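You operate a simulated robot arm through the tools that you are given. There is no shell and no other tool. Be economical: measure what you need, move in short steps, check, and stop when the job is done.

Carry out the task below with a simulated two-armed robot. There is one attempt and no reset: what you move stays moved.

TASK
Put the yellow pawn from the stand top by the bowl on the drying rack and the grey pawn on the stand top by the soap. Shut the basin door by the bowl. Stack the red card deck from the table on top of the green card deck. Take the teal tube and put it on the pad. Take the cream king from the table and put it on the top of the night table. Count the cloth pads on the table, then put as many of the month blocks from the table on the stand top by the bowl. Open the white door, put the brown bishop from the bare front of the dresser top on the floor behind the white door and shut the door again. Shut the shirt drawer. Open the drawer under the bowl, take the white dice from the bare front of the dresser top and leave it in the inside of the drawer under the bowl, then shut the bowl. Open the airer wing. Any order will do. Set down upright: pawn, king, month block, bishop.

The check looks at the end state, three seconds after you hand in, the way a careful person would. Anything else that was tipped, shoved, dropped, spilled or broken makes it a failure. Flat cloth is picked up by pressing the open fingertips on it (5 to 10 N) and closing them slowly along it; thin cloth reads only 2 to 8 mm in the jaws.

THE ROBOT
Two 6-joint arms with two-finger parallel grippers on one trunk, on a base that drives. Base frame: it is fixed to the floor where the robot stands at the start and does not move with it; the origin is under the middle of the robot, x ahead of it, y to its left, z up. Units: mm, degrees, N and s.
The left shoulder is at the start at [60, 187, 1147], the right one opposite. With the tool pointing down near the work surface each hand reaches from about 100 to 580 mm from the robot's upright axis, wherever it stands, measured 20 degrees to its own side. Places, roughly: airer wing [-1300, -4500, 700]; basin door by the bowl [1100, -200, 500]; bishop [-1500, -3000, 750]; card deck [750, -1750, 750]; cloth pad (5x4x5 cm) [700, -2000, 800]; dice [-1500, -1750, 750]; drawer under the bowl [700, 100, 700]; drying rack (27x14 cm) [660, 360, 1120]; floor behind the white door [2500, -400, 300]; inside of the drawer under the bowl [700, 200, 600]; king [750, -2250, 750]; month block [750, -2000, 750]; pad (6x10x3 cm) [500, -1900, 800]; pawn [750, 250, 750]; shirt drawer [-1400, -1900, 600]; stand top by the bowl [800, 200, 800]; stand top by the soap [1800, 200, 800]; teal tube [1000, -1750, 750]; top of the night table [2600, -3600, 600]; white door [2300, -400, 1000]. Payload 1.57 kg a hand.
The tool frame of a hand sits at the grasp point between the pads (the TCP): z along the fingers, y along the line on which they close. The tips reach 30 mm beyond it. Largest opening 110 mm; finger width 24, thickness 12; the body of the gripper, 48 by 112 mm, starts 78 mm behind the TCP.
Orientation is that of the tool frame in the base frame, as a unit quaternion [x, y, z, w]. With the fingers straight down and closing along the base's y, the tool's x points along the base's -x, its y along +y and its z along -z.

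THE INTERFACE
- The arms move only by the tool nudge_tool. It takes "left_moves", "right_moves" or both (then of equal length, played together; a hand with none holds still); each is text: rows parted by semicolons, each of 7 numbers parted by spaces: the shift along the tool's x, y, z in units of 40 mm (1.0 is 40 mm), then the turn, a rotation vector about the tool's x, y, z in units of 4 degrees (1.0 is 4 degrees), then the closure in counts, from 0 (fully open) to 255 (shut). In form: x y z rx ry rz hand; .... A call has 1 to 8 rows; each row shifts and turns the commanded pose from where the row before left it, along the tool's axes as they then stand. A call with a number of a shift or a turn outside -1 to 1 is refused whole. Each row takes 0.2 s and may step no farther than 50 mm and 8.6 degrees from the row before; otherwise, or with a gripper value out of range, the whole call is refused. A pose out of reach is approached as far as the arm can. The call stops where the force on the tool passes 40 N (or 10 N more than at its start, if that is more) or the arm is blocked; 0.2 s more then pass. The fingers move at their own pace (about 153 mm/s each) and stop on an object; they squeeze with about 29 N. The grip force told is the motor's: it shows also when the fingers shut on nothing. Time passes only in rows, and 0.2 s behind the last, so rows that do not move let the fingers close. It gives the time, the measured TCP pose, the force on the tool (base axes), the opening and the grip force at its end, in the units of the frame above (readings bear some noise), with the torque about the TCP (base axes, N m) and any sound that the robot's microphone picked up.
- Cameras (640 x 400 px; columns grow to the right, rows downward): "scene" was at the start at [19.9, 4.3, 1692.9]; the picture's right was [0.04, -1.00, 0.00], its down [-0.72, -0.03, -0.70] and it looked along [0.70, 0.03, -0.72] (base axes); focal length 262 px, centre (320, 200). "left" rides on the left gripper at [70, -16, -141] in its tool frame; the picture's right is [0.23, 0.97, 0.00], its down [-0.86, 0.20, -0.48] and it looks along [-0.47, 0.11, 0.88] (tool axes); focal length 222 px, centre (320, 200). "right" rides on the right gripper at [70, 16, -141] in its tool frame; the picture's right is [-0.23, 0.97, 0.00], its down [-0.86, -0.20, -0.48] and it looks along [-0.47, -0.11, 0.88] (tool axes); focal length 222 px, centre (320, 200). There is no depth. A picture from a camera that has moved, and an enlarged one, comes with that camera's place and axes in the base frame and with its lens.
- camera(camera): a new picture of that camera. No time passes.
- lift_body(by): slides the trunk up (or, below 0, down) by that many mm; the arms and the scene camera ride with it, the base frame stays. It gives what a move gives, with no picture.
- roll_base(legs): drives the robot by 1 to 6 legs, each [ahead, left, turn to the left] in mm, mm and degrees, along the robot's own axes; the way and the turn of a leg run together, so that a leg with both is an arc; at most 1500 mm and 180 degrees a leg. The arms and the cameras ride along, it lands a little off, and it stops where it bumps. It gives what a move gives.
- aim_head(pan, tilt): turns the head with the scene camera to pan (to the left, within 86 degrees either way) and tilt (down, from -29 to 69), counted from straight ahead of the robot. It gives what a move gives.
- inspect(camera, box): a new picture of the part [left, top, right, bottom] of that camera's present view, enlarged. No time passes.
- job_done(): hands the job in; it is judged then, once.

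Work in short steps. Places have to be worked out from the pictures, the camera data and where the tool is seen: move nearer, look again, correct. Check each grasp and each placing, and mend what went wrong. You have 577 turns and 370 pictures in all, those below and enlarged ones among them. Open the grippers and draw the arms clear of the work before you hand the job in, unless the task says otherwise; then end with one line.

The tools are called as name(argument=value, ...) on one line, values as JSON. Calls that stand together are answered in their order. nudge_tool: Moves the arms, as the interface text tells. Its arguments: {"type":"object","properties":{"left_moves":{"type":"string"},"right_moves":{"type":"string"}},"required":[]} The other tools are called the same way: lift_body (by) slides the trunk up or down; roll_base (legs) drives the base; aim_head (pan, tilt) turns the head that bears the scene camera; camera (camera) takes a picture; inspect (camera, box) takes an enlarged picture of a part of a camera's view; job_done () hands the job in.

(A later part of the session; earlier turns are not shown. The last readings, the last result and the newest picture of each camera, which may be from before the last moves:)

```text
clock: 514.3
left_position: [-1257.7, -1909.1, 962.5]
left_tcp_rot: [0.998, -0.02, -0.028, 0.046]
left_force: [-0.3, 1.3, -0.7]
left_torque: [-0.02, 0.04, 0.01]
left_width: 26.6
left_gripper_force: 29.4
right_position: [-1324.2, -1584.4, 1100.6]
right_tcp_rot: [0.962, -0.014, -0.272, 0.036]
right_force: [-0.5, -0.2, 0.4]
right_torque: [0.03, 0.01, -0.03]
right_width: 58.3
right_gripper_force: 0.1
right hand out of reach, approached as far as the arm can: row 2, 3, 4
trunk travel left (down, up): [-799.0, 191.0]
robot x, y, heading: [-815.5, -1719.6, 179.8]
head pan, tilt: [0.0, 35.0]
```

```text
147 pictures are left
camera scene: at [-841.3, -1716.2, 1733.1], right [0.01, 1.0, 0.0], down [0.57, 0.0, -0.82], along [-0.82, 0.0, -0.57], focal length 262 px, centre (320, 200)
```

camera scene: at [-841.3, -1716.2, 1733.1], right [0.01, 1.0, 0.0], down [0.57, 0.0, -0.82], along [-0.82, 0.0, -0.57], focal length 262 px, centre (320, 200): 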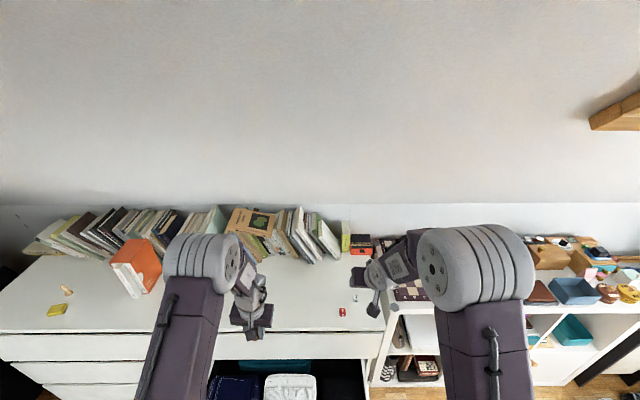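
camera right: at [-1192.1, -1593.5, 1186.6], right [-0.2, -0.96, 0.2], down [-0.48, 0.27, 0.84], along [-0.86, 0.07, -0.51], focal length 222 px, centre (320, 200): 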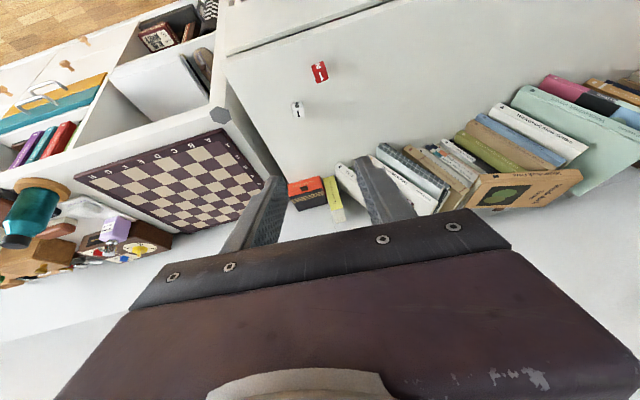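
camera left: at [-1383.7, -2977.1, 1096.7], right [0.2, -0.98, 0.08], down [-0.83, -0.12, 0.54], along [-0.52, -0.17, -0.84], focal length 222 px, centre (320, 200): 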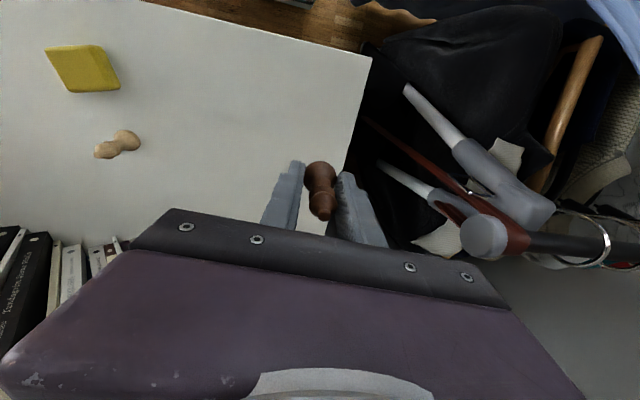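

White die at ≈(-1488, -1569). I lower the trunk, then extend the tilted right hand toward it.

roll_base(legs=[[18, 0, 0]])

lift_body(by=-210)

nudge_tool(right_moves="-0.69 -0.1 0.43 0 0 0 150;-0.69 -0.1 0.43 0 0 0 150;-0.69 -0.1 0.43 0 0 0 150")

camera(camera="right")

```text
clock: 515.1
left_position: [-1272.6, -1909.4, 963.3]
left_tcp_rot: [0.998, -0.02, -0.03, 0.047]
left_force: [0.3, -0.4, -0.2]
left_torque: [0.03, 0.03, -0.02]
left_width: 26.1
left_gripper_force: 29.0
right_position: [-1338.8, -1582.6, 1103.2]
right_tcp_rot: [0.961, -0.016, -0.274, 0.037]
right_force: [1.0, 0.1, 0.0]
right_torque: [0.03, -0.02, 0.0]
right_width: 58.1
right_gripper_force: 0.0
trunk travel left (down, up): [-799.0, 191.0]
robot x, y, heading: [-831.6, -1715.9, 179.7]
head pan, tilt: [0.0, 35.0]
```

```text
clock: 517.3
left_position: [-1276.5, -1910.2, 750.7]
left_tcp_rot: [0.998, -0.019, -0.028, 0.048]
left_force: [-0.4, -0.8, 0.1]
left_torque: [0.01, 0.01, -0.01]
left_width: 26.3
left_gripper_force: 29.1
right_position: [-1343.9, -1584.3, 891.7]
right_tcp_rot: [0.962, -0.016, -0.271, 0.037]
right_force: [0.4, 0.3, -0.7]
right_torque: [0.01, 0.01, 0.0]
right_width: 58.1
right_gripper_force: 0.0
trunk travel left (down, up): [-589.0, 401.0]
robot x, y, heading: [-832.8, -1720.5, 179.6]
head pan, tilt: [0.0, 35.0]
```

```text
clock: 518.1
left_position: [-1275.9, -1909.4, 749.8]
left_tcp_rot: [0.998, -0.021, -0.027, 0.047]
left_force: [-0.7, -0.7, -0.4]
left_torque: [0.01, -0.01, 0.0]
left_width: 25.8
left_gripper_force: 28.9
right_position: [-1440.8, -1569.3, 891.0]
right_tcp_rot: [0.962, -0.016, -0.271, 0.037]
right_force: [0.3, 0.5, -0.3]
right_torque: [-0.01, -0.02, -0.02]
right_width: 45.2
right_gripper_force: 0.1
trunk travel left (down, up): [-589.0, 401.0]
robot x, y, heading: [-828.4, -1714.9, 179.8]
head pan, tilt: [0.0, 35.0]
```

```text
146 pictures are left
camera right: at [-1308.5, -1578.7, 975.6], right [-0.2, -0.96, 0.2], down [-0.48, 0.27, 0.84], along [-0.85, 0.08, -0.51], focal length 222 px, centre (320, 200)
```

right: 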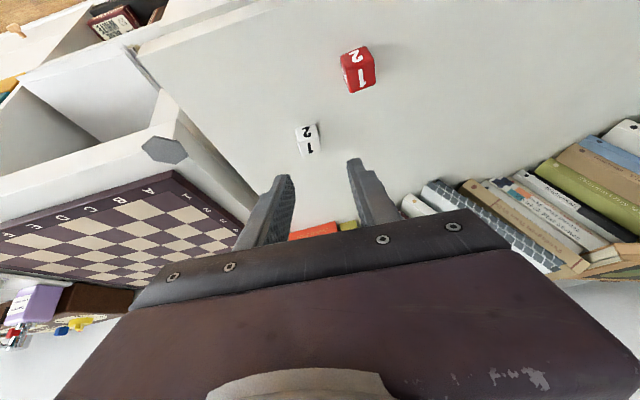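

Die at (-1482, -1563). I move forward 33, +8 in y, and lower.

nudge_tool(right_moves="-0.66 -0.18 0.41 0 0 0 150;0 0 0 0 0 0 150")

lift_body(by=-55)

camera(camera="right")

```text
clock: 518.7
left_position: [-1275.1, -1909.5, 752.0]
left_tcp_rot: [0.998, -0.019, -0.029, 0.047]
left_force: [0.9, 0.6, 0.1]
left_torque: [0.0, 0.02, 0.0]
left_width: 26.0
left_gripper_force: 28.6
right_position: [-1471.0, -1562.7, 889.1]
right_tcp_rot: [0.962, -0.015, -0.271, 0.037]
right_force: [0.3, -0.7, 0.7]
right_torque: [0.0, 0.03, 0.01]
right_width: 45.1
right_gripper_force: 0.1
trunk travel left (down, up): [-589.0, 401.0]
robot x, y, heading: [-828.0, -1718.4, 179.6]
head pan, tilt: [0.0, 35.0]
```

```text
clock: 519.7
left_position: [-1275.7, -1909.5, 696.6]
left_tcp_rot: [0.998, -0.019, -0.029, 0.048]
left_force: [-0.2, 0.7, 0.3]
left_torque: [-0.01, 0.01, -0.01]
left_width: 26.2
left_gripper_force: 28.9
right_position: [-1471.2, -1563.0, 834.9]
right_tcp_rot: [0.962, -0.016, -0.271, 0.036]
right_force: [-0.2, 0.3, -0.5]
right_torque: [0.05, -0.02, -0.01]
right_width: 45.2
right_gripper_force: 0.1
trunk travel left (down, up): [-534.0, 456.0]
robot x, y, heading: [-830.9, -1718.8, 179.6]
head pan, tilt: [0.0, 35.0]
```

```text
145 pictures are left
camera right: at [-1338.7, -1572.5, 919.7], right [-0.2, -0.96, 0.2], down [-0.48, 0.27, 0.84], along [-0.86, 0.08, -0.51], focal length 222 px, centre (320, 200)
```

right: 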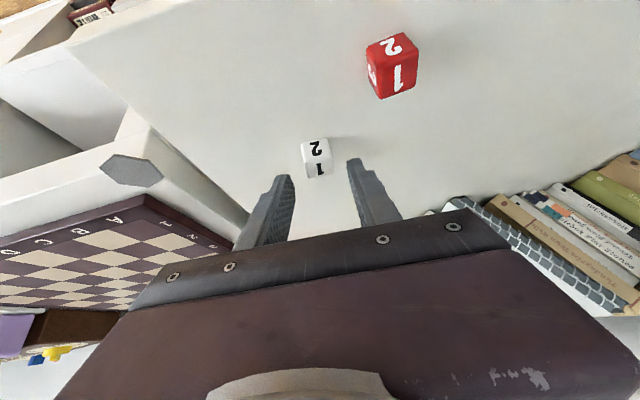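

Aligned. Lower 15 mm and grip.

lift_body(by=-15)

nudge_tool(right_moves="0 0 0 0 0 0 220;0 0 0 0 0 0 255;0 0 0 0 0 0 255")

lift_body(by=200)

camera(camera="right")

```text
clock: 520.3
left_position: [-1275.7, -1909.2, 681.7]
left_tcp_rot: [0.998, -0.019, -0.028, 0.047]
left_force: [0.0, 0.6, 1.4]
left_torque: [0.02, -0.02, 0.02]
left_width: 25.8
left_gripper_force: 29.0
right_position: [-1471.1, -1562.2, 818.7]
right_tcp_rot: [0.962, -0.016, -0.271, 0.036]
right_force: [0.5, 0.8, -0.2]
right_torque: [0.0, 0.01, 0.03]
right_width: 45.5
right_gripper_force: 0.0
trunk travel left (down, up): [-519.0, 471.0]
robot x, y, heading: [-828.7, -1719.8, 179.8]
head pan, tilt: [0.0, 35.0]
```

```text
clock: 521.1
left_position: [-1275.7, -1909.6, 681.3]
left_tcp_rot: [0.998, -0.02, -0.028, 0.048]
left_force: [-0.9, 0.7, -0.5]
left_torque: [-0.01, 0.02, 0.0]
left_width: 26.1
left_gripper_force: 29.2
right_position: [-1470.8, -1562.7, 819.4]
right_tcp_rot: [0.962, -0.016, -0.271, 0.036]
right_force: [-0.4, -0.2, 1.3]
right_torque: [0.03, 0.0, -0.01]
right_width: 22.4
right_gripper_force: 28.9
trunk travel left (down, up): [-519.0, 471.0]
robot x, y, heading: [-834.1, -1714.2, 179.6]
head pan, tilt: [0.0, 35.0]
```

```text
clock: 523.3
left_position: [-1276.5, -1908.9, 881.9]
left_tcp_rot: [0.998, -0.019, -0.028, 0.048]
left_force: [0.8, 0.7, 0.6]
left_torque: [0.01, 0.01, -0.02]
left_width: 26.0
left_gripper_force: 29.1
right_position: [-1472.0, -1562.7, 1019.5]
right_tcp_rot: [0.962, -0.015, -0.271, 0.037]
right_force: [-0.1, -0.2, -0.8]
right_torque: [0.02, 0.05, -0.03]
right_width: 22.6
right_gripper_force: 29.3
trunk travel left (down, up): [-719.0, 271.0]
robot x, y, heading: [-832.5, -1714.1, 179.5]
head pan, tilt: [0.0, 35.0]
```

```text
144 pictures are left
camera right: at [-1339.1, -1572.4, 1104.4], right [-0.2, -0.96, 0.2], down [-0.48, 0.27, 0.84], along [-0.86, 0.08, -0.51], focal length 222 px, centre (320, 200)
```

right: 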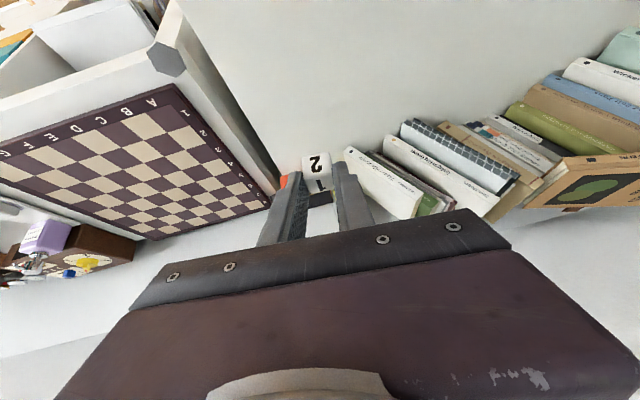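

Die gripped (22 mm). I back off, straighten the right hand, and drive to the counter's open drawer.

roll_base(legs=[[-330, 0, 0], [0, -930, 0], [0, 0, -89.5], [0, -1200, 0]])

nudge_tool(right_moves="0 0 0 -0.4 1 0 255;0 0 0 -0.4 1 0 255;0 0 0 -0.3 1 0 255;0 0 0 0 1 0 255;0 0 0 0 1 0 255;0 0 0 0 1 0 255;0 0 0 0 1 0 255;0 0 0 0 0.9 0 255")

aim_head(pan=0, tilt=50)

camera(camera="scene")

camera(camera="right")

```text
clock: 539.5
left_position: [509.5, -320.1, 879.9]
left_tcp_rot: [-0.705, 0.707, 0.052, -0.014]
left_force: [-1.2, -0.2, -0.5]
left_torque: [0.0, -0.02, -0.01]
left_width: 26.1
left_gripper_force: 29.6
right_position: [849.0, -111.9, 1019.4]
right_tcp_rot: [0.682, -0.678, -0.221, -0.162]
right_force: [-0.4, 0.5, -0.1]
right_torque: [-0.04, 0.01, -0.01]
right_width: 22.4
right_gripper_force: 29.3
trunk travel left (down, up): [-719.0, 271.0]
robot x, y, heading: [719.4, -760.1, 91.9]
head pan, tilt: [0.0, 35.0]
```

```text
clock: 541.3
left_position: [510.5, -319.3, 880.8]
left_tcp_rot: [-0.705, 0.707, 0.053, -0.014]
left_force: [-0.1, 0.5, -0.5]
left_torque: [0.01, 0.0, 0.01]
left_width: 25.8
left_gripper_force: 29.3
right_position: [856.7, -169.1, 1014.6]
right_tcp_rot: [0.726, -0.683, -0.052, 0.053]
right_force: [-0.2, -0.1, -0.1]
right_torque: [0.0, -0.01, -0.01]
right_width: 22.3
right_gripper_force: 28.8
right hand out of reach, approached as far as the arm can: row 6, 7, 8
trunk travel left (down, up): [-719.0, 271.0]
robot x, y, heading: [718.9, -756.0, 91.8]
head pan, tilt: [0.0, 35.0]
```

```text
clock: 542.1
left_position: [510.2, -318.7, 881.0]
left_tcp_rot: [-0.704, 0.708, 0.053, -0.015]
left_force: [0.5, -1.1, -0.2]
left_torque: [-0.01, 0.04, -0.01]
left_width: 26.1
left_gripper_force: 28.7
right_position: [856.3, -167.1, 1014.6]
right_tcp_rot: [0.727, -0.683, -0.052, 0.053]
right_force: [-1.1, 0.3, -0.5]
right_torque: [0.03, 0.04, 0.0]
right_width: 22.3
right_gripper_force: 29.2
trunk travel left (down, up): [-719.0, 271.0]
robot x, y, heading: [717.6, -760.2, 91.5]
head pan, tilt: [0.0, 50.0]
```

```text
143 pictures are left
camera scene: at [717.4, -738.9, 1631.4], right [1.0, 0.03, 0.0], down [0.02, -0.77, -0.64], along [-0.02, 0.64, -0.77], focal length 262 px, centre (320, 200)
```

scene: 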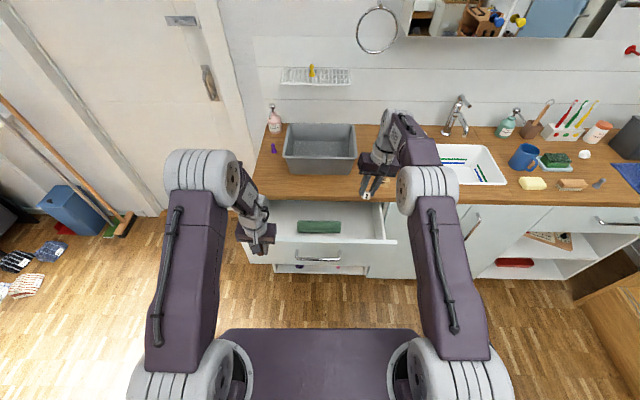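

```text
142 pictures are left
camera right: at [864.2, -236.5, 1155.7], right [-0.98, 0.17, 0.14], down [0.22, 0.87, 0.45], along [-0.05, 0.47, -0.88], focal length 222 px, centre (320, 200)
```

right: 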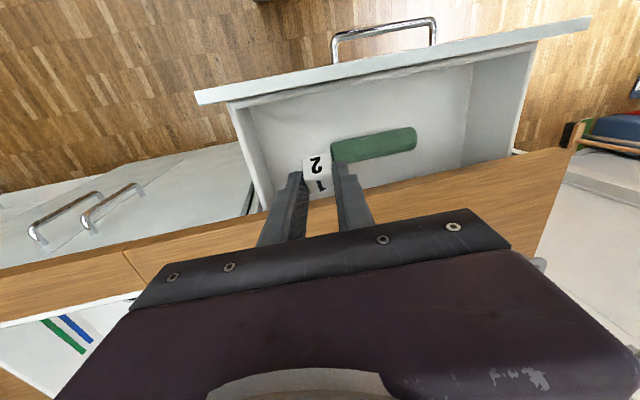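

The right hand already hovers over the open drawer's empty right part. I pull the left hand back, shift slightly +x, and lower by the trunk.

nudge_tool(left_moves="1 0 0 0 0 0 255;1 0 0 0 0 0 255;0.5 0 0 0 0 0 255", right_moves="0 -0.3 0 0 0 0 255;0 0 0 0 0 0 255;0 0 0 0 0 0 255")

lift_body(by=-210)

camera(camera="right")

```text
clock: 542.9
left_position: [509.9, -415.9, 876.0]
left_tcp_rot: [-0.704, 0.708, 0.054, -0.015]
left_force: [-0.9, 0.6, 0.3]
left_torque: [-0.02, 0.01, 0.01]
left_width: 25.9
left_gripper_force: 29.5
left hand out of reach, approached as far as the arm can: row 3
right_position: [868.4, -167.4, 1013.8]
right_tcp_rot: [0.726, -0.683, -0.051, 0.053]
right_force: [-0.4, 0.1, 0.0]
right_torque: [0.0, -0.02, -0.01]
right_width: 22.4
right_gripper_force: 29.4
trunk travel left (down, up): [-719.0, 271.0]
robot x, y, heading: [719.3, -757.2, 91.9]
head pan, tilt: [0.0, 50.0]
```

```text
clock: 545.1
left_position: [509.2, -415.8, 665.0]
left_tcp_rot: [-0.704, 0.708, 0.053, -0.015]
left_force: [-0.9, -0.3, -0.2]
left_torque: [0.0, -0.01, 0.01]
left_width: 25.9
left_gripper_force: 28.6
right_position: [868.9, -168.3, 803.4]
right_tcp_rot: [0.726, -0.683, -0.053, 0.053]
right_force: [1.2, 0.0, -0.6]
right_torque: [0.03, 0.04, -0.02]
right_width: 22.6
right_gripper_force: 28.9
trunk travel left (down, up): [-509.0, 481.0]
robot x, y, heading: [719.8, -756.4, 91.7]
head pan, tilt: [0.0, 50.0]
```

```text
141 pictures are left
camera right: at [876.4, -236.6, 944.6], right [-0.98, 0.17, 0.14], down [0.22, 0.87, 0.45], along [-0.05, 0.47, -0.88], focal length 222 px, centre (320, 200)
```

right: 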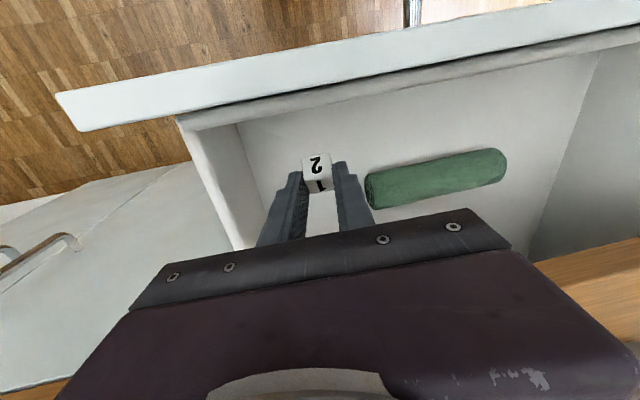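

lift_body(by=-45)

lift_body(by=-12)

lift_body(by=-12)

camera(camera="right")

```text
clock: 546.0
left_position: [509.8, -415.4, 620.4]
left_tcp_rot: [-0.705, 0.708, 0.053, -0.014]
left_force: [1.0, -0.1, 0.1]
left_torque: [-0.03, 0.01, -0.01]
left_width: 25.8
left_gripper_force: 29.0
right_position: [867.6, -167.2, 757.1]
right_tcp_rot: [0.726, -0.683, -0.053, 0.052]
right_force: [-0.6, -0.3, 0.3]
right_torque: [0.0, 0.02, 0.0]
right_width: 22.3
right_gripper_force: 29.1
trunk travel left (down, up): [-464.0, 526.0]
robot x, y, heading: [717.0, -757.7, 91.4]
head pan, tilt: [0.0, 50.0]
```

```text
clock: 546.6
left_position: [509.9, -415.8, 608.4]
left_tcp_rot: [-0.704, 0.708, 0.054, -0.016]
left_force: [-0.4, 0.5, 0.3]
left_torque: [0.02, 0.02, 0.01]
left_width: 25.9
left_gripper_force: 29.2
right_position: [867.3, -167.2, 746.0]
right_tcp_rot: [0.726, -0.684, -0.052, 0.053]
right_force: [0.6, 0.4, 0.8]
right_torque: [0.01, -0.01, -0.04]
right_width: 22.5
right_gripper_force: 29.0
trunk travel left (down, up): [-452.0, 538.0]
robot x, y, heading: [719.6, -757.0, 91.9]
head pan, tilt: [0.0, 50.0]
```

```text
clock: 547.2
left_position: [508.9, -414.8, 596.8]
left_tcp_rot: [-0.705, 0.707, 0.054, -0.016]
left_force: [0.2, 0.3, -0.5]
left_torque: [-0.02, -0.04, 0.02]
left_width: 25.8
left_gripper_force: 29.1
right_position: [868.3, -168.1, 734.4]
right_tcp_rot: [0.726, -0.684, -0.052, 0.053]
right_force: [-0.4, 0.0, -0.2]
right_torque: [0.03, -0.01, 0.01]
right_width: 22.7
right_gripper_force: 28.6
trunk travel left (down, up): [-440.0, 550.0]
robot x, y, heading: [720.7, -754.1, 92.1]
head pan, tilt: [0.0, 50.0]
```

```text
140 pictures are left
camera right: at [876.4, -236.7, 875.5], right [-0.98, 0.17, 0.14], down [0.22, 0.87, 0.45], along [-0.05, 0.47, -0.88], focal length 222 px, centre (320, 200)
```

right: 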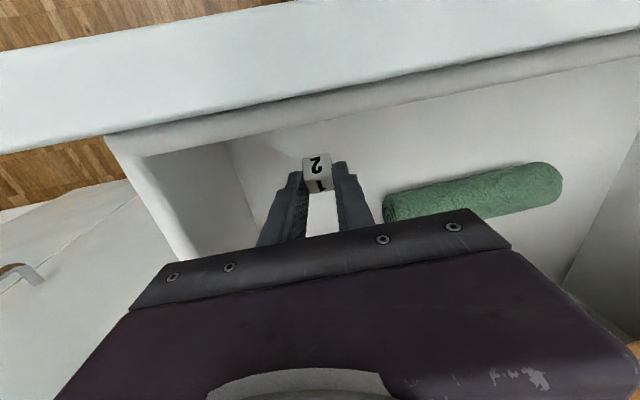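

nudge_tool(right_moves="0 0.2 0 0 0 0 255")

lift_body(by=-12)

lift_body(by=-10)

camera(camera="right")

```text
clock: 547.6
left_position: [509.3, -415.4, 596.3]
left_tcp_rot: [-0.704, 0.708, 0.053, -0.014]
left_force: [-0.3, 0.3, -0.9]
left_torque: [0.0, -0.02, -0.02]
left_width: 25.9
left_gripper_force: 29.1
right_position: [860.4, -167.2, 734.4]
right_tcp_rot: [0.726, -0.683, -0.051, 0.054]
right_force: [-0.3, -0.5, 0.3]
right_torque: [0.02, -0.01, -0.01]
right_width: 22.5
right_gripper_force: 29.1
trunk travel left (down, up): [-440.0, 550.0]
robot x, y, heading: [719.8, -755.2, 91.6]
head pan, tilt: [0.0, 50.0]
```

```text
clock: 548.2
left_position: [509.8, -415.4, 583.9]
left_tcp_rot: [-0.704, 0.708, 0.054, -0.015]
left_force: [-0.5, 0.5, 0.1]
left_torque: [0.0, -0.01, 0.01]
left_width: 26.2
left_gripper_force: 28.6
right_position: [860.7, -168.5, 722.7]
right_tcp_rot: [0.727, -0.683, -0.052, 0.053]
right_force: [0.2, -0.7, 0.3]
right_torque: [0.02, 0.01, 0.03]
right_width: 22.4
right_gripper_force: 29.1
trunk travel left (down, up): [-428.0, 562.0]
robot x, y, heading: [720.4, -759.8, 91.9]
head pan, tilt: [0.0, 50.0]
```

```text
clock: 548.8
left_position: [510.1, -415.3, 573.8]
left_tcp_rot: [-0.705, 0.707, 0.054, -0.015]
left_force: [0.6, -0.1, 0.9]
left_torque: [0.03, -0.01, -0.01]
left_width: 25.9
left_gripper_force: 29.1
right_position: [861.2, -168.4, 712.2]
right_tcp_rot: [0.727, -0.683, -0.053, 0.053]
right_force: [0.5, 0.2, -0.7]
right_torque: [0.01, 0.03, 0.02]
right_width: 22.5
right_gripper_force: 28.8
trunk travel left (down, up): [-418.0, 572.0]
robot x, y, heading: [720.0, -756.4, 91.6]
head pan, tilt: [0.0, 50.0]
```

```text
139 pictures are left
camera right: at [868.6, -237.1, 854.1], right [-0.98, 0.17, 0.14], down [0.22, 0.87, 0.45], along [-0.05, 0.47, -0.88], focal length 222 px, centre (320, 200)
```

right: 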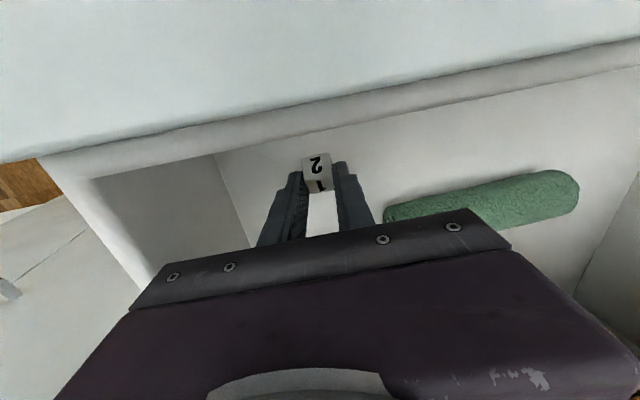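

lift_body(by=-10)

lift_body(by=-10)

lift_body(by=-10)

```text
clock: 549.4
left_position: [509.4, -416.1, 563.4]
left_tcp_rot: [-0.704, 0.708, 0.053, -0.015]
left_force: [0.3, 0.7, -0.2]
left_torque: [0.0, 0.03, -0.01]
left_width: 25.9
left_gripper_force: 29.6
right_position: [860.6, -168.2, 702.5]
right_tcp_rot: [0.727, -0.683, -0.052, 0.054]
right_force: [-1.0, -0.1, -1.2]
right_torque: [-0.02, 0.0, 0.0]
right_width: 22.2
right_gripper_force: 29.1
trunk travel left (down, up): [-408.0, 582.0]
robot x, y, heading: [719.1, -758.0, 91.7]
head pan, tilt: [0.0, 50.0]
```

```text
clock: 549.9
left_position: [508.4, -416.2, 554.4]
left_tcp_rot: [-0.704, 0.708, 0.054, -0.014]
left_force: [-0.4, 1.0, -0.7]
left_torque: [-0.01, -0.01, -0.02]
left_width: 25.7
left_gripper_force: 28.8
right_position: [861.2, -168.7, 693.0]
right_tcp_rot: [0.727, -0.683, -0.053, 0.052]
right_force: [1.0, 0.8, 8.3]
right_torque: [0.03, -0.04, -0.04]
right_width: 22.4
right_gripper_force: 29.1
trunk travel left (down, up): [-398.0, 592.0]
robot x, y, heading: [717.4, -757.9, 91.8]
head pan, tilt: [0.0, 50.0]
```

```text
clock: 550.5
left_position: [509.1, -416.2, 544.0]
left_tcp_rot: [-0.705, 0.707, 0.054, -0.013]
left_force: [0.4, -0.3, -0.3]
left_torque: [0.0, -0.01, -0.03]
left_width: 25.9
left_gripper_force: 28.6
right_position: [858.9, -170.7, 684.5]
right_tcp_rot: [0.726, -0.683, -0.053, 0.051]
right_force: [-4.4, 0.8, 21.1]
right_torque: [0.11, -0.01, 0.02]
right_width: 22.5
right_gripper_force: 28.8
trunk travel left (down, up): [-388.0, 602.0]
robot x, y, heading: [717.4, -752.8, 91.7]
head pan, tilt: [0.0, 50.0]
```

On the drawer floor. I release, then raise.

nudge_tool(right_moves="0 0 -0.1 0 0 0 200;0 0 0 0 0 0 175;0 0 0 0 0 0 170;0 0 -0.5 0 0 0 170")

lift_body(by=230)

camera(camera="right")

```text
clock: 551.5
left_position: [509.4, -415.4, 544.1]
left_tcp_rot: [-0.705, 0.707, 0.054, -0.015]
left_force: [0.0, -0.6, -0.7]
left_torque: [-0.01, 0.01, 0.03]
left_width: 26.0
left_gripper_force: 28.7
right_position: [863.9, -168.9, 705.9]
right_tcp_rot: [0.726, -0.684, -0.051, 0.053]
right_force: [0.3, 0.8, 0.3]
right_torque: [-0.02, 0.0, -0.01]
right_width: 36.7
right_gripper_force: 0.0
trunk travel left (down, up): [-388.0, 602.0]
robot x, y, heading: [715.7, -756.1, 91.7]
head pan, tilt: [0.0, 50.0]
```

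```text
clock: 553.9
left_position: [509.2, -415.6, 774.2]
left_tcp_rot: [-0.705, 0.707, 0.053, -0.015]
left_force: [-0.3, -0.1, 0.0]
left_torque: [-0.02, 0.0, 0.0]
left_width: 25.9
left_gripper_force: 29.2
right_position: [865.5, -167.3, 936.1]
right_tcp_rot: [0.726, -0.684, -0.051, 0.054]
right_force: [0.3, 0.0, -0.1]
right_torque: [-0.02, 0.01, 0.01]
right_width: 36.6
right_gripper_force: 0.1
trunk travel left (down, up): [-618.0, 372.0]
robot x, y, heading: [719.7, -756.8, 91.6]
head pan, tilt: [0.0, 50.0]
```

```text
138 pictures are left
camera right: at [871.9, -236.1, 1078.1], right [-0.98, 0.17, 0.14], down [0.22, 0.87, 0.45], along [-0.05, 0.47, -0.88], focal length 222 px, centre (320, 200)
```

right: 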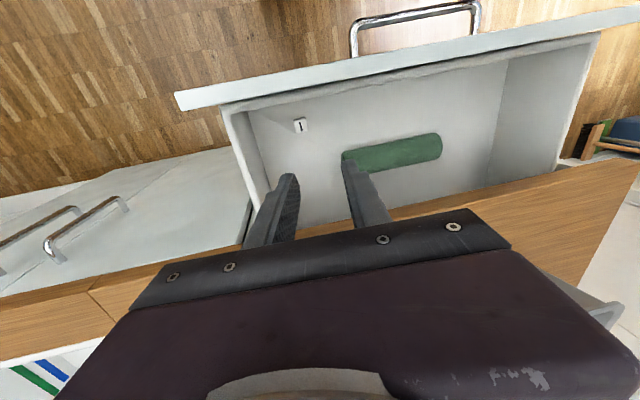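

Die is inside. Now I shut the drawer by pushing its handle bar with the closed right fingers: back off, centre on the bar, lower.

roll_base(legs=[[-190, 0, 0], [0, 160, -1.6]])

nudge_tool(right_moves="0 0 0 0 0 0 255;0 0 0 0 0 0 255")

lift_body(by=-160)

camera(camera="right")

```text
clock: 556.5
left_position: [362.7, -602.4, 774.2]
left_tcp_rot: [-0.695, 0.717, 0.053, -0.014]
left_force: [0.3, 0.0, -0.8]
left_torque: [0.02, 0.02, 0.02]
left_width: 25.7
left_gripper_force: 29.3
right_position: [722.5, -363.2, 936.2]
right_tcp_rot: [0.717, -0.693, -0.052, 0.053]
right_force: [-0.4, -0.4, -0.2]
right_torque: [-0.02, -0.03, 0.04]
right_width: 36.7
right_gripper_force: 0.0
trunk travel left (down, up): [-618.0, 372.0]
robot x, y, heading: [564.5, -946.7, 90.1]
head pan, tilt: [0.0, 50.0]
```

```text
clock: 557.1
left_position: [361.9, -602.3, 772.5]
left_tcp_rot: [-0.695, 0.717, 0.053, -0.013]
left_force: [0.4, 0.4, 0.1]
left_torque: [0.0, 0.02, -0.03]
left_width: 26.0
left_gripper_force: 28.9
right_position: [722.9, -363.1, 936.9]
right_tcp_rot: [0.718, -0.692, -0.052, 0.053]
right_force: [0.2, -0.2, 0.1]
right_torque: [0.02, 0.01, 0.01]
right_width: 0.0
right_gripper_force: 21.8
trunk travel left (down, up): [-618.0, 372.0]
robot x, y, heading: [563.5, -949.4, 90.2]
head pan, tilt: [0.0, 50.0]
```

```text
clock: 558.9
left_position: [362.8, -602.9, 614.9]
left_tcp_rot: [-0.695, 0.717, 0.053, -0.015]
left_force: [-0.4, -0.4, -0.9]
left_torque: [-0.02, 0.01, -0.02]
left_width: 25.8
left_gripper_force: 28.8
right_position: [722.7, -363.8, 775.2]
right_tcp_rot: [0.717, -0.693, -0.052, 0.052]
right_force: [0.9, 0.4, -0.3]
right_torque: [0.0, 0.0, 0.01]
right_width: 0.3
right_gripper_force: 21.4
trunk travel left (down, up): [-458.0, 532.0]
robot x, y, heading: [559.9, -949.5, 90.3]
head pan, tilt: [0.0, 50.0]
```

```text
137 pictures are left
camera right: at [729.1, -432.1, 918.4], right [-0.97, 0.19, 0.14], down [0.24, 0.86, 0.45], along [-0.04, 0.47, -0.88], focal length 222 px, centre (320, 200)
```

right: 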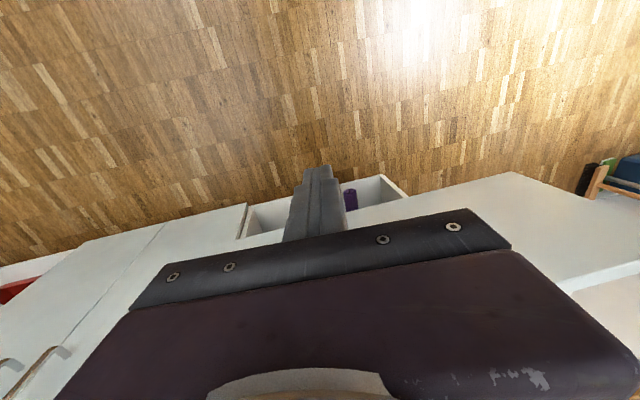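

Drive ahead to push the drawer in.

roll_base(legs=[[215, 0, 0]])

nudge_tool(right_moves="-0.3 0 0 0 0 0 255;-0.3 0 0 0 0 0 255;-0.3 0 0 0 0 0 255;-0.3 0 0 0 0 0 255")

camera(camera="scene")

```text
clock: 560.6
left_position: [362.7, -381.9, 613.6]
left_tcp_rot: [-0.693, 0.719, 0.053, -0.014]
left_force: [-0.6, 0.1, 0.4]
left_torque: [-0.05, 0.01, -0.06]
left_width: 25.8
left_gripper_force: 29.2
right_position: [725.4, -145.8, 776.4]
right_tcp_rot: [0.716, -0.695, -0.051, 0.053]
right_force: [0.5, 1.1, -0.4]
right_torque: [-0.04, -0.01, 0.01]
right_width: 0.0
right_gripper_force: 21.0
trunk travel left (down, up): [-458.0, 532.0]
robot x, y, heading: [561.5, -729.3, 89.8]
head pan, tilt: [0.0, 50.0]
```

```text
clock: 561.6
left_position: [362.3, -381.8, 614.0]
left_tcp_rot: [-0.693, 0.719, 0.053, -0.013]
left_force: [-0.7, 0.2, -0.5]
left_torque: [-0.02, 0.0, 0.03]
left_width: 25.9
left_gripper_force: 28.9
right_position: [726.0, -138.5, 773.9]
right_tcp_rot: [0.715, -0.695, -0.053, 0.052]
right_force: [0.3, -0.8, 0.8]
right_torque: [-0.05, -0.01, 0.0]
right_width: 0.1
right_gripper_force: 21.5
right hand out of reach, approached as far as the arm can: row 1, 2, 3, 4
trunk travel left (down, up): [-458.0, 532.0]
robot x, y, heading: [561.5, -731.7, 90.0]
head pan, tilt: [0.0, 50.0]
```

```text
136 pictures are left
camera scene: at [561.5, -712.4, 1370.3], right [1.0, 0.0, 0.0], down [0.0, -0.77, -0.64], along [0.0, 0.64, -0.77], focal length 262 px, centre (320, 200)
```

scene: 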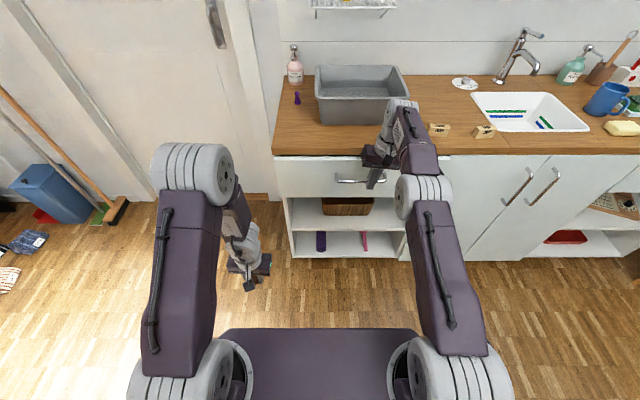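

Nearly shut; I push a bit more with the base until it resists.

roll_base(legs=[[40, 0, 0]])

inspect(camera="scene", box=[260, 130, 460, 270])

```text
clock: 562.5
left_position: [363.6, -353.8, 614.1]
left_tcp_rot: [-0.693, 0.718, 0.056, -0.014]
left_force: [0.1, -0.4, 0.9]
left_torque: [0.0, -0.02, 0.04]
left_width: 25.9
left_gripper_force: 28.9
right_position: [725.1, -114.3, 774.3]
right_tcp_rot: [0.716, -0.694, -0.044, 0.061]
right_force: [-1.0, -6.2, 2.0]
right_torque: [-0.09, -0.07, -0.03]
right_width: 0.0
right_gripper_force: 21.2
trunk travel left (down, up): [-458.0, 532.0]
robot x, y, heading: [559.4, -701.2, 89.9]
head pan, tilt: [0.0, 50.0]
stopped in leg 1: the force on the tool passed its limit (the readings are from after the stop); the commanded pose is now the measured one
```

```text
2.86 times, centred on (360, 200) of scene
camera zoom: at [561.5, -684.3, 1370.3], right [1.0, 0.0, 0.0], down [0.0, -0.77, -0.64], along [0.0, 0.64, -0.77], focal length 748 px, centre (206, 200)
```

zoom: 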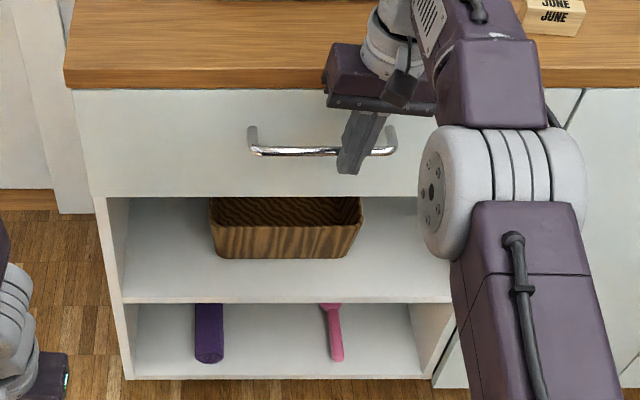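

The drawer is shut. Now to the wardrobe with the bishop.

roll_base(legs=[[-120, 0, 0], [0, 0, -90], [1230, 0, 0], [0, 190, 0]])

aim_head(pan=10, tilt=45)

camera(camera="scene")

camera(camera="left")

```text
clock: 572.2
left_position: [1964.9, -614.4, 615.3]
left_tcp_rot: [0.008, 0.998, 0.049, 0.029]
left_force: [0.0, -0.7, 0.1]
left_torque: [0.04, 0.0, -0.01]
left_width: 26.0
left_gripper_force: 29.3
right_position: [2200.9, -970.4, 775.2]
right_tcp_rot: [-0.023, 0.997, 0.075, -0.029]
right_force: [-8.9, 0.1, 1.9]
right_torque: [-0.14, -1.08, -0.26]
right_width: 0.3
right_gripper_force: 21.5
trunk travel left (down, up): [-458.0, 532.0]
robot x, y, heading: [1620.9, -813.8, 0.9]
head pan, tilt: [0.0, 50.0]
stopped in leg 3: the force on the tool passed its limit (the readings are from after the stop); the commanded pose is now the measured one
```

```text
clock: 572.9
left_position: [1964.4, -614.1, 615.2]
left_tcp_rot: [0.009, 0.998, 0.049, 0.029]
left_force: [0.0, 0.7, -1.2]
left_torque: [0.0, 0.03, 0.01]
left_width: 26.0
left_gripper_force: 29.3
right_position: [2201.4, -971.0, 776.3]
right_tcp_rot: [-0.023, 0.996, 0.075, -0.029]
right_force: [-10.5, 0.3, 2.9]
right_torque: [-0.13, -1.31, -0.28]
right_width: 0.0
right_gripper_force: 21.4
trunk travel left (down, up): [-458.0, 532.0]
robot x, y, heading: [1622.4, -821.2, 1.0]
head pan, tilt: [10.0, 45.0]
```

```text
134 pictures are left
camera scene: at [1637.5, -803.7, 1377.3], right [0.19, -0.98, 0.0], down [-0.69, -0.13, -0.71], along [0.7, 0.13, -0.71], focal length 262 px, centre (320, 200)
```

scene: 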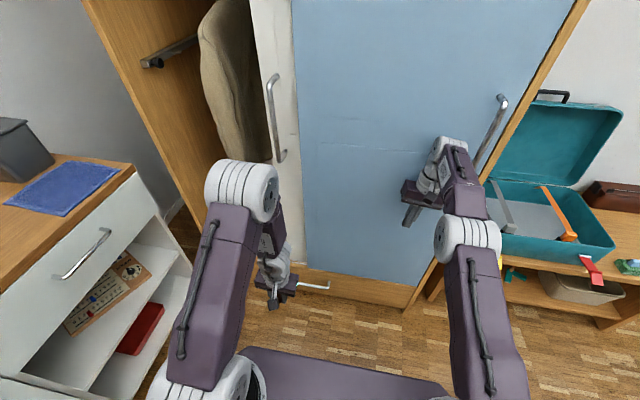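

```text
133 pictures are left
camera left: at [1886.0, -642.7, 749.8], right [-0.21, 0.97, 0.08], down [0.83, 0.14, 0.54], along [0.52, 0.18, -0.84], focal length 222 px, centre (320, 200)
```

left: 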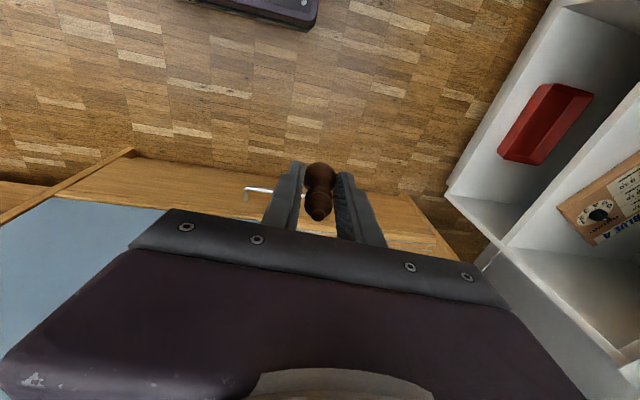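

The outstretched right hand touched the blue door; I back off and retract it, then slide left toward the opening.

roll_base(legs=[[-60, 0, -1]])

nudge_tool(right_moves="1 0 0 0 0 0 255;1 0 0 0 0 0 255;1 0 0 0 0 0 255;1 0 0 0 0 0 255;1 0 0 0 0 0 255;0 0 0 0 0 0 255")

roll_base(legs=[[0, 260, 0], [150, 0, 0]])

camera(camera="scene")

camera(camera="left")

```text
clock: 573.9
left_position: [1908.6, -620.5, 614.8]
left_tcp_rot: [0.016, 0.998, 0.048, 0.029]
left_force: [0.7, 0.6, -0.4]
left_torque: [0.0, -0.02, 0.03]
left_width: 25.9
left_gripper_force: 28.5
right_position: [2139.4, -981.3, 775.0]
right_tcp_rot: [-0.015, 0.997, 0.075, -0.029]
right_force: [-0.7, 0.3, 0.1]
right_torque: [-0.06, -0.05, 0.01]
right_width: 0.1
right_gripper_force: 20.9
trunk travel left (down, up): [-458.0, 532.0]
robot x, y, heading: [1558.5, -820.7, 0.0]
head pan, tilt: [10.0, 45.0]
```

```text
clock: 575.3
left_position: [1908.7, -620.6, 613.1]
left_tcp_rot: [0.016, 0.998, 0.049, 0.028]
left_force: [0.8, 0.1, -0.3]
left_torque: [-0.01, 0.03, -0.02]
left_width: 26.0
left_gripper_force: 28.8
right_position: [1942.0, -986.4, 785.4]
right_tcp_rot: [-0.015, 0.997, 0.075, -0.029]
right_force: [0.1, 0.3, -0.3]
right_torque: [0.01, 0.05, -0.02]
right_width: 0.2
right_gripper_force: 21.4
trunk travel left (down, up): [-458.0, 532.0]
robot x, y, heading: [1563.9, -820.1, -0.0]
head pan, tilt: [10.0, 45.0]
```

```text
clock: 578.1
left_position: [2057.6, -361.5, 614.3]
left_tcp_rot: [0.016, 0.998, 0.048, 0.028]
left_force: [0.0, -0.1, -1.1]
left_torque: [-0.01, 0.01, -0.02]
left_width: 25.7
left_gripper_force: 28.6
right_position: [2090.3, -726.9, 784.9]
right_tcp_rot: [-0.016, 0.997, 0.075, -0.028]
right_force: [0.1, -0.4, -0.1]
right_torque: [-0.04, 0.0, -0.01]
right_width: 0.0
right_gripper_force: 21.9
trunk travel left (down, up): [-458.0, 532.0]
robot x, y, heading: [1714.7, -560.5, 0.2]
head pan, tilt: [10.0, 45.0]
```

```text
132 pictures are left
camera scene: at [1730.7, -545.5, 1377.2], right [0.18, -0.98, 0.0], down [-0.7, -0.12, -0.71], along [0.7, 0.12, -0.71], focal length 262 px, centre (320, 200)
```

scene: 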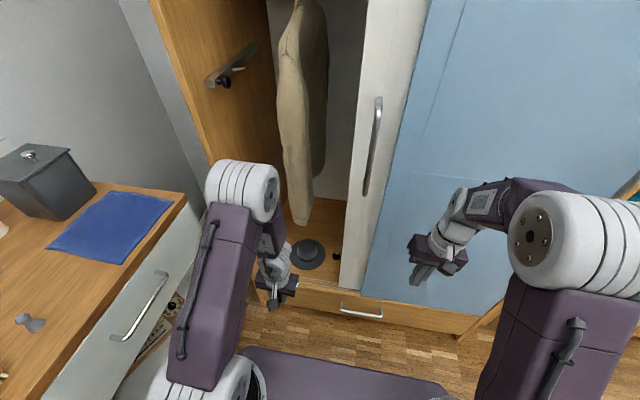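

```text
131 pictures are left
camera left: at [1979.7, -388.4, 748.9], right [-0.2, 0.98, 0.08], down [0.83, 0.12, 0.54], along [0.52, 0.18, -0.84], focal length 222 px, centre (320, 200)
```

left: 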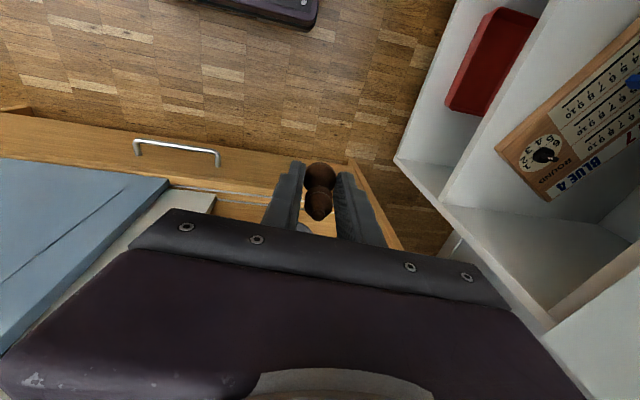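

inspect(camera="scene", box=[240, 190, 380, 310])

```text
3.33 times, centred on (310, 250) of scene
camera zoom: at [1730.7, -545.5, 1377.2], right [0.18, -0.98, 0.0], down [-0.7, -0.12, -0.71], along [0.7, 0.12, -0.71], focal length 873 px, centre (353, 33)
```

zoom: 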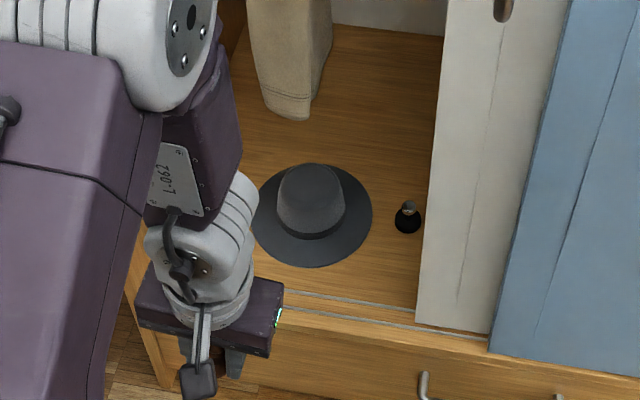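

The hat occupies the middle; the free floor is left of it, around (2345, -232). I move the hand to the opening's left part.

roll_base(legs=[[0, 125, 0], [110, 0, 0]])

nudge_tool(left_moves="-0.8 0 0 0 0 0 255;-0.8 0 0 0 0 0 255;-0.8 0 0 0 0 0 255")

camera(camera="left")

camera(camera="scene")

```text
clock: 580.4
left_position: [2172.3, -236.3, 614.3]
left_tcp_rot: [0.017, 0.998, 0.048, 0.028]
left_force: [-0.1, -0.6, 0.4]
left_torque: [0.0, 0.03, 0.0]
left_width: 26.1
left_gripper_force: 28.5
right_position: [2197.5, -600.6, 781.4]
right_tcp_rot: [-0.014, 0.996, 0.075, -0.039]
right_force: [3.5, 0.3, -8.8]
right_torque: [-0.31, 0.49, -0.11]
right_width: 0.1
right_gripper_force: 21.3
trunk travel left (down, up): [-458.0, 532.0]
robot x, y, heading: [1823.0, -435.9, -0.2]
head pan, tilt: [10.0, 45.0]
stopped in leg 2: the force on the tool passed its limit (the readings are from after the stop); the commanded pose is now the measured one
```

```text
clock: 581.2
left_position: [2266.6, -239.0, 617.0]
left_tcp_rot: [0.017, 0.998, 0.049, 0.027]
left_force: [0.1, 0.0, -0.8]
left_torque: [0.0, 0.02, -0.02]
left_width: 25.7
left_gripper_force: 29.0
right_position: [2198.4, -601.4, 782.7]
right_tcp_rot: [-0.014, 0.996, 0.076, -0.039]
right_force: [1.6, 0.8, -14.2]
right_torque: [-0.61, 0.39, -0.03]
right_width: 0.2
right_gripper_force: 21.4
trunk travel left (down, up): [-458.0, 532.0]
robot x, y, heading: [1824.7, -432.1, -0.1]
head pan, tilt: [10.0, 45.0]
```

```text
129 pictures are left
camera left: at [2189.1, -266.7, 753.1], right [-0.2, 0.98, 0.08], down [0.83, 0.12, 0.54], along [0.52, 0.17, -0.84], focal length 222 px, centre (320, 200)
```

left: 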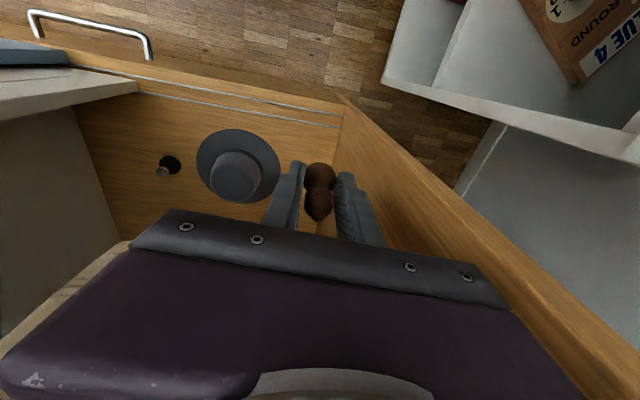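

```text
128 pictures are left
camera scene: at [1843.9, -419.4, 1377.2], right [0.17, -0.98, 0.0], down [-0.7, -0.12, -0.71], along [0.7, 0.12, -0.71], focal length 262 px, centre (320, 200)
```

scene: 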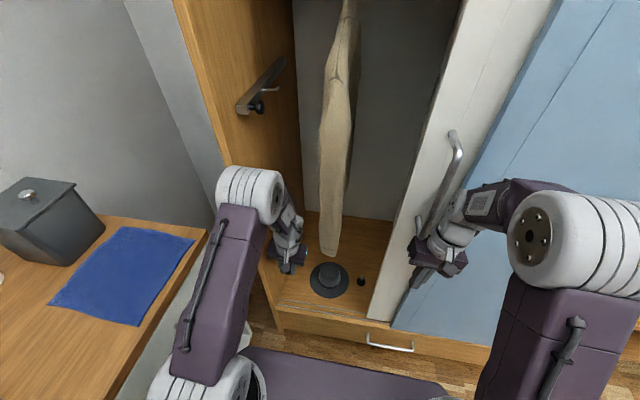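

The right hand touches the door handle; I pull it back. The gap between hat brim (y≈-278) and side wall (≈-180) fits; I move the bishop to (2325, -239) and start lowering.

nudge_tool(left_moves="-0.75 0 0 0 0 0 255;-0.75 0 0 0 0 0 255;0 0 0 0 0 0 255", right_moves="1 -0.3 0 0 0 0 255;1 -0.3 0 0 0 0 255;1 -0.3 0 0 0 0 255")

lift_body(by=-190)

camera(camera="left")

```text
clock: 582.0
left_position: [2306.9, -241.3, 614.0]
left_tcp_rot: [0.016, 0.997, 0.061, 0.034]
left_force: [0.6, 0.9, -0.7]
left_torque: [0.02, -0.01, 0.02]
left_width: 25.9
left_gripper_force: 28.7
left hand out of reach, approached as far as the arm can: row 1, 2
right_position: [2076.7, -641.5, 785.7]
right_tcp_rot: [-0.014, 0.996, 0.075, -0.038]
right_force: [-0.5, -0.3, -0.4]
right_torque: [0.02, 0.0, 0.03]
right_width: 0.0
right_gripper_force: 21.7
trunk travel left (down, up): [-458.0, 532.0]
robot x, y, heading: [1824.3, -435.1, -0.1]
head pan, tilt: [10.0, 45.0]
```

```text
clock: 584.0
left_position: [2308.1, -241.4, 423.4]
left_tcp_rot: [0.017, 0.997, 0.061, 0.034]
left_force: [-0.2, -0.2, -0.3]
left_torque: [-0.02, -0.01, 0.03]
left_width: 25.9
left_gripper_force: 28.7
right_position: [2078.3, -641.6, 596.9]
right_tcp_rot: [-0.014, 0.996, 0.075, -0.038]
right_force: [-0.9, 0.3, -0.3]
right_torque: [-0.02, 0.0, 0.01]
right_width: 0.0
right_gripper_force: 20.8
trunk travel left (down, up): [-268.0, 722.0]
robot x, y, heading: [1824.1, -432.2, 0.1]
head pan, tilt: [10.0, 45.0]
```

```text
127 pictures are left
camera left: at [2227.9, -272.2, 557.1], right [-0.2, 0.97, 0.1], down [0.82, 0.11, 0.56], along [0.53, 0.19, -0.82], focal length 222 px, centre (320, 200)
```

left: 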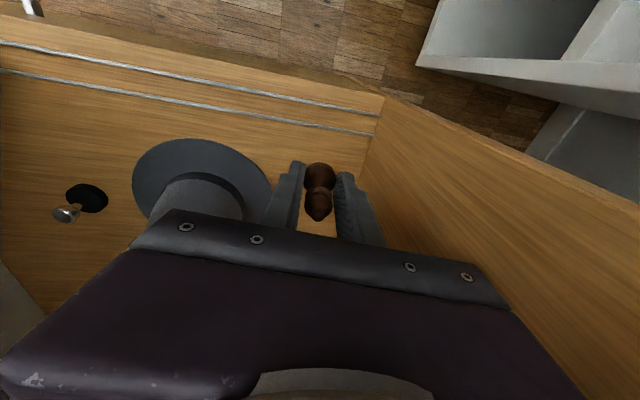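

I move 14 mm deeper with the base, then lower in steps.

roll_base(legs=[[14, 0, 0]])

lift_body(by=-40)

lift_body(by=-12)

camera(camera="left")

```text
clock: 584.8
left_position: [2324.0, -242.3, 424.1]
left_tcp_rot: [0.017, 0.997, 0.06, 0.034]
left_force: [0.5, 0.7, -0.4]
left_torque: [0.0, 0.01, -0.01]
left_width: 26.0
left_gripper_force: 28.4
right_position: [2093.0, -641.6, 596.8]
right_tcp_rot: [-0.013, 0.996, 0.075, -0.038]
right_force: [-0.5, 0.4, 0.6]
right_torque: [-0.02, -0.01, 0.0]
right_width: 0.0
right_gripper_force: 20.9
trunk travel left (down, up): [-268.0, 722.0]
robot x, y, heading: [1835.5, -433.9, 0.2]
head pan, tilt: [10.0, 45.0]
```

```text
clock: 585.6
left_position: [2321.9, -242.8, 383.5]
left_tcp_rot: [0.018, 0.997, 0.06, 0.035]
left_force: [-0.7, 0.8, -0.8]
left_torque: [0.02, 0.0, 0.0]
left_width: 25.8
left_gripper_force: 28.5
right_position: [2091.5, -641.2, 557.2]
right_tcp_rot: [-0.013, 0.996, 0.075, -0.038]
right_force: [-0.6, -0.1, -0.7]
right_torque: [0.01, -0.05, 0.02]
right_width: 0.0
right_gripper_force: 21.1
trunk travel left (down, up): [-228.0, 762.0]
robot x, y, heading: [1833.7, -435.8, 0.1]
head pan, tilt: [10.0, 45.0]
```

```text
clock: 586.2
left_position: [2323.1, -242.9, 371.8]
left_tcp_rot: [0.017, 0.997, 0.061, 0.035]
left_force: [0.2, 0.0, -1.0]
left_torque: [0.0, 0.01, 0.02]
left_width: 25.8
left_gripper_force: 29.0
right_position: [2092.3, -639.9, 543.3]
right_tcp_rot: [-0.014, 0.996, 0.075, -0.037]
right_force: [0.6, -0.1, -0.8]
right_torque: [0.0, 0.01, 0.01]
right_width: 0.1
right_gripper_force: 21.4
trunk travel left (down, up): [-216.0, 774.0]
robot x, y, heading: [1835.4, -436.1, 0.0]
head pan, tilt: [10.0, 45.0]
```

```text
126 pictures are left
camera left: at [2241.8, -272.1, 505.0], right [-0.2, 0.97, 0.1], down [0.82, 0.11, 0.56], along [0.53, 0.19, -0.82], focal length 222 px, centre (320, 200)
```

left: 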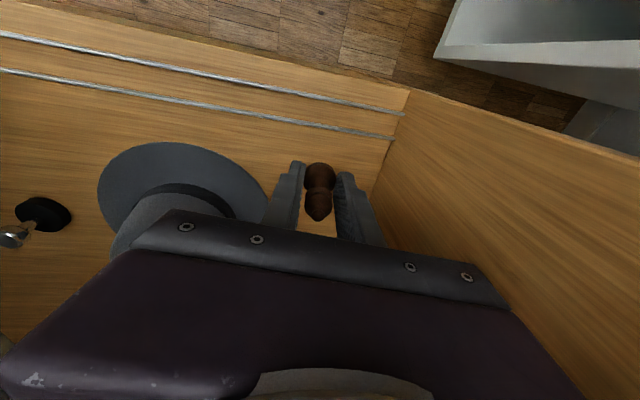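

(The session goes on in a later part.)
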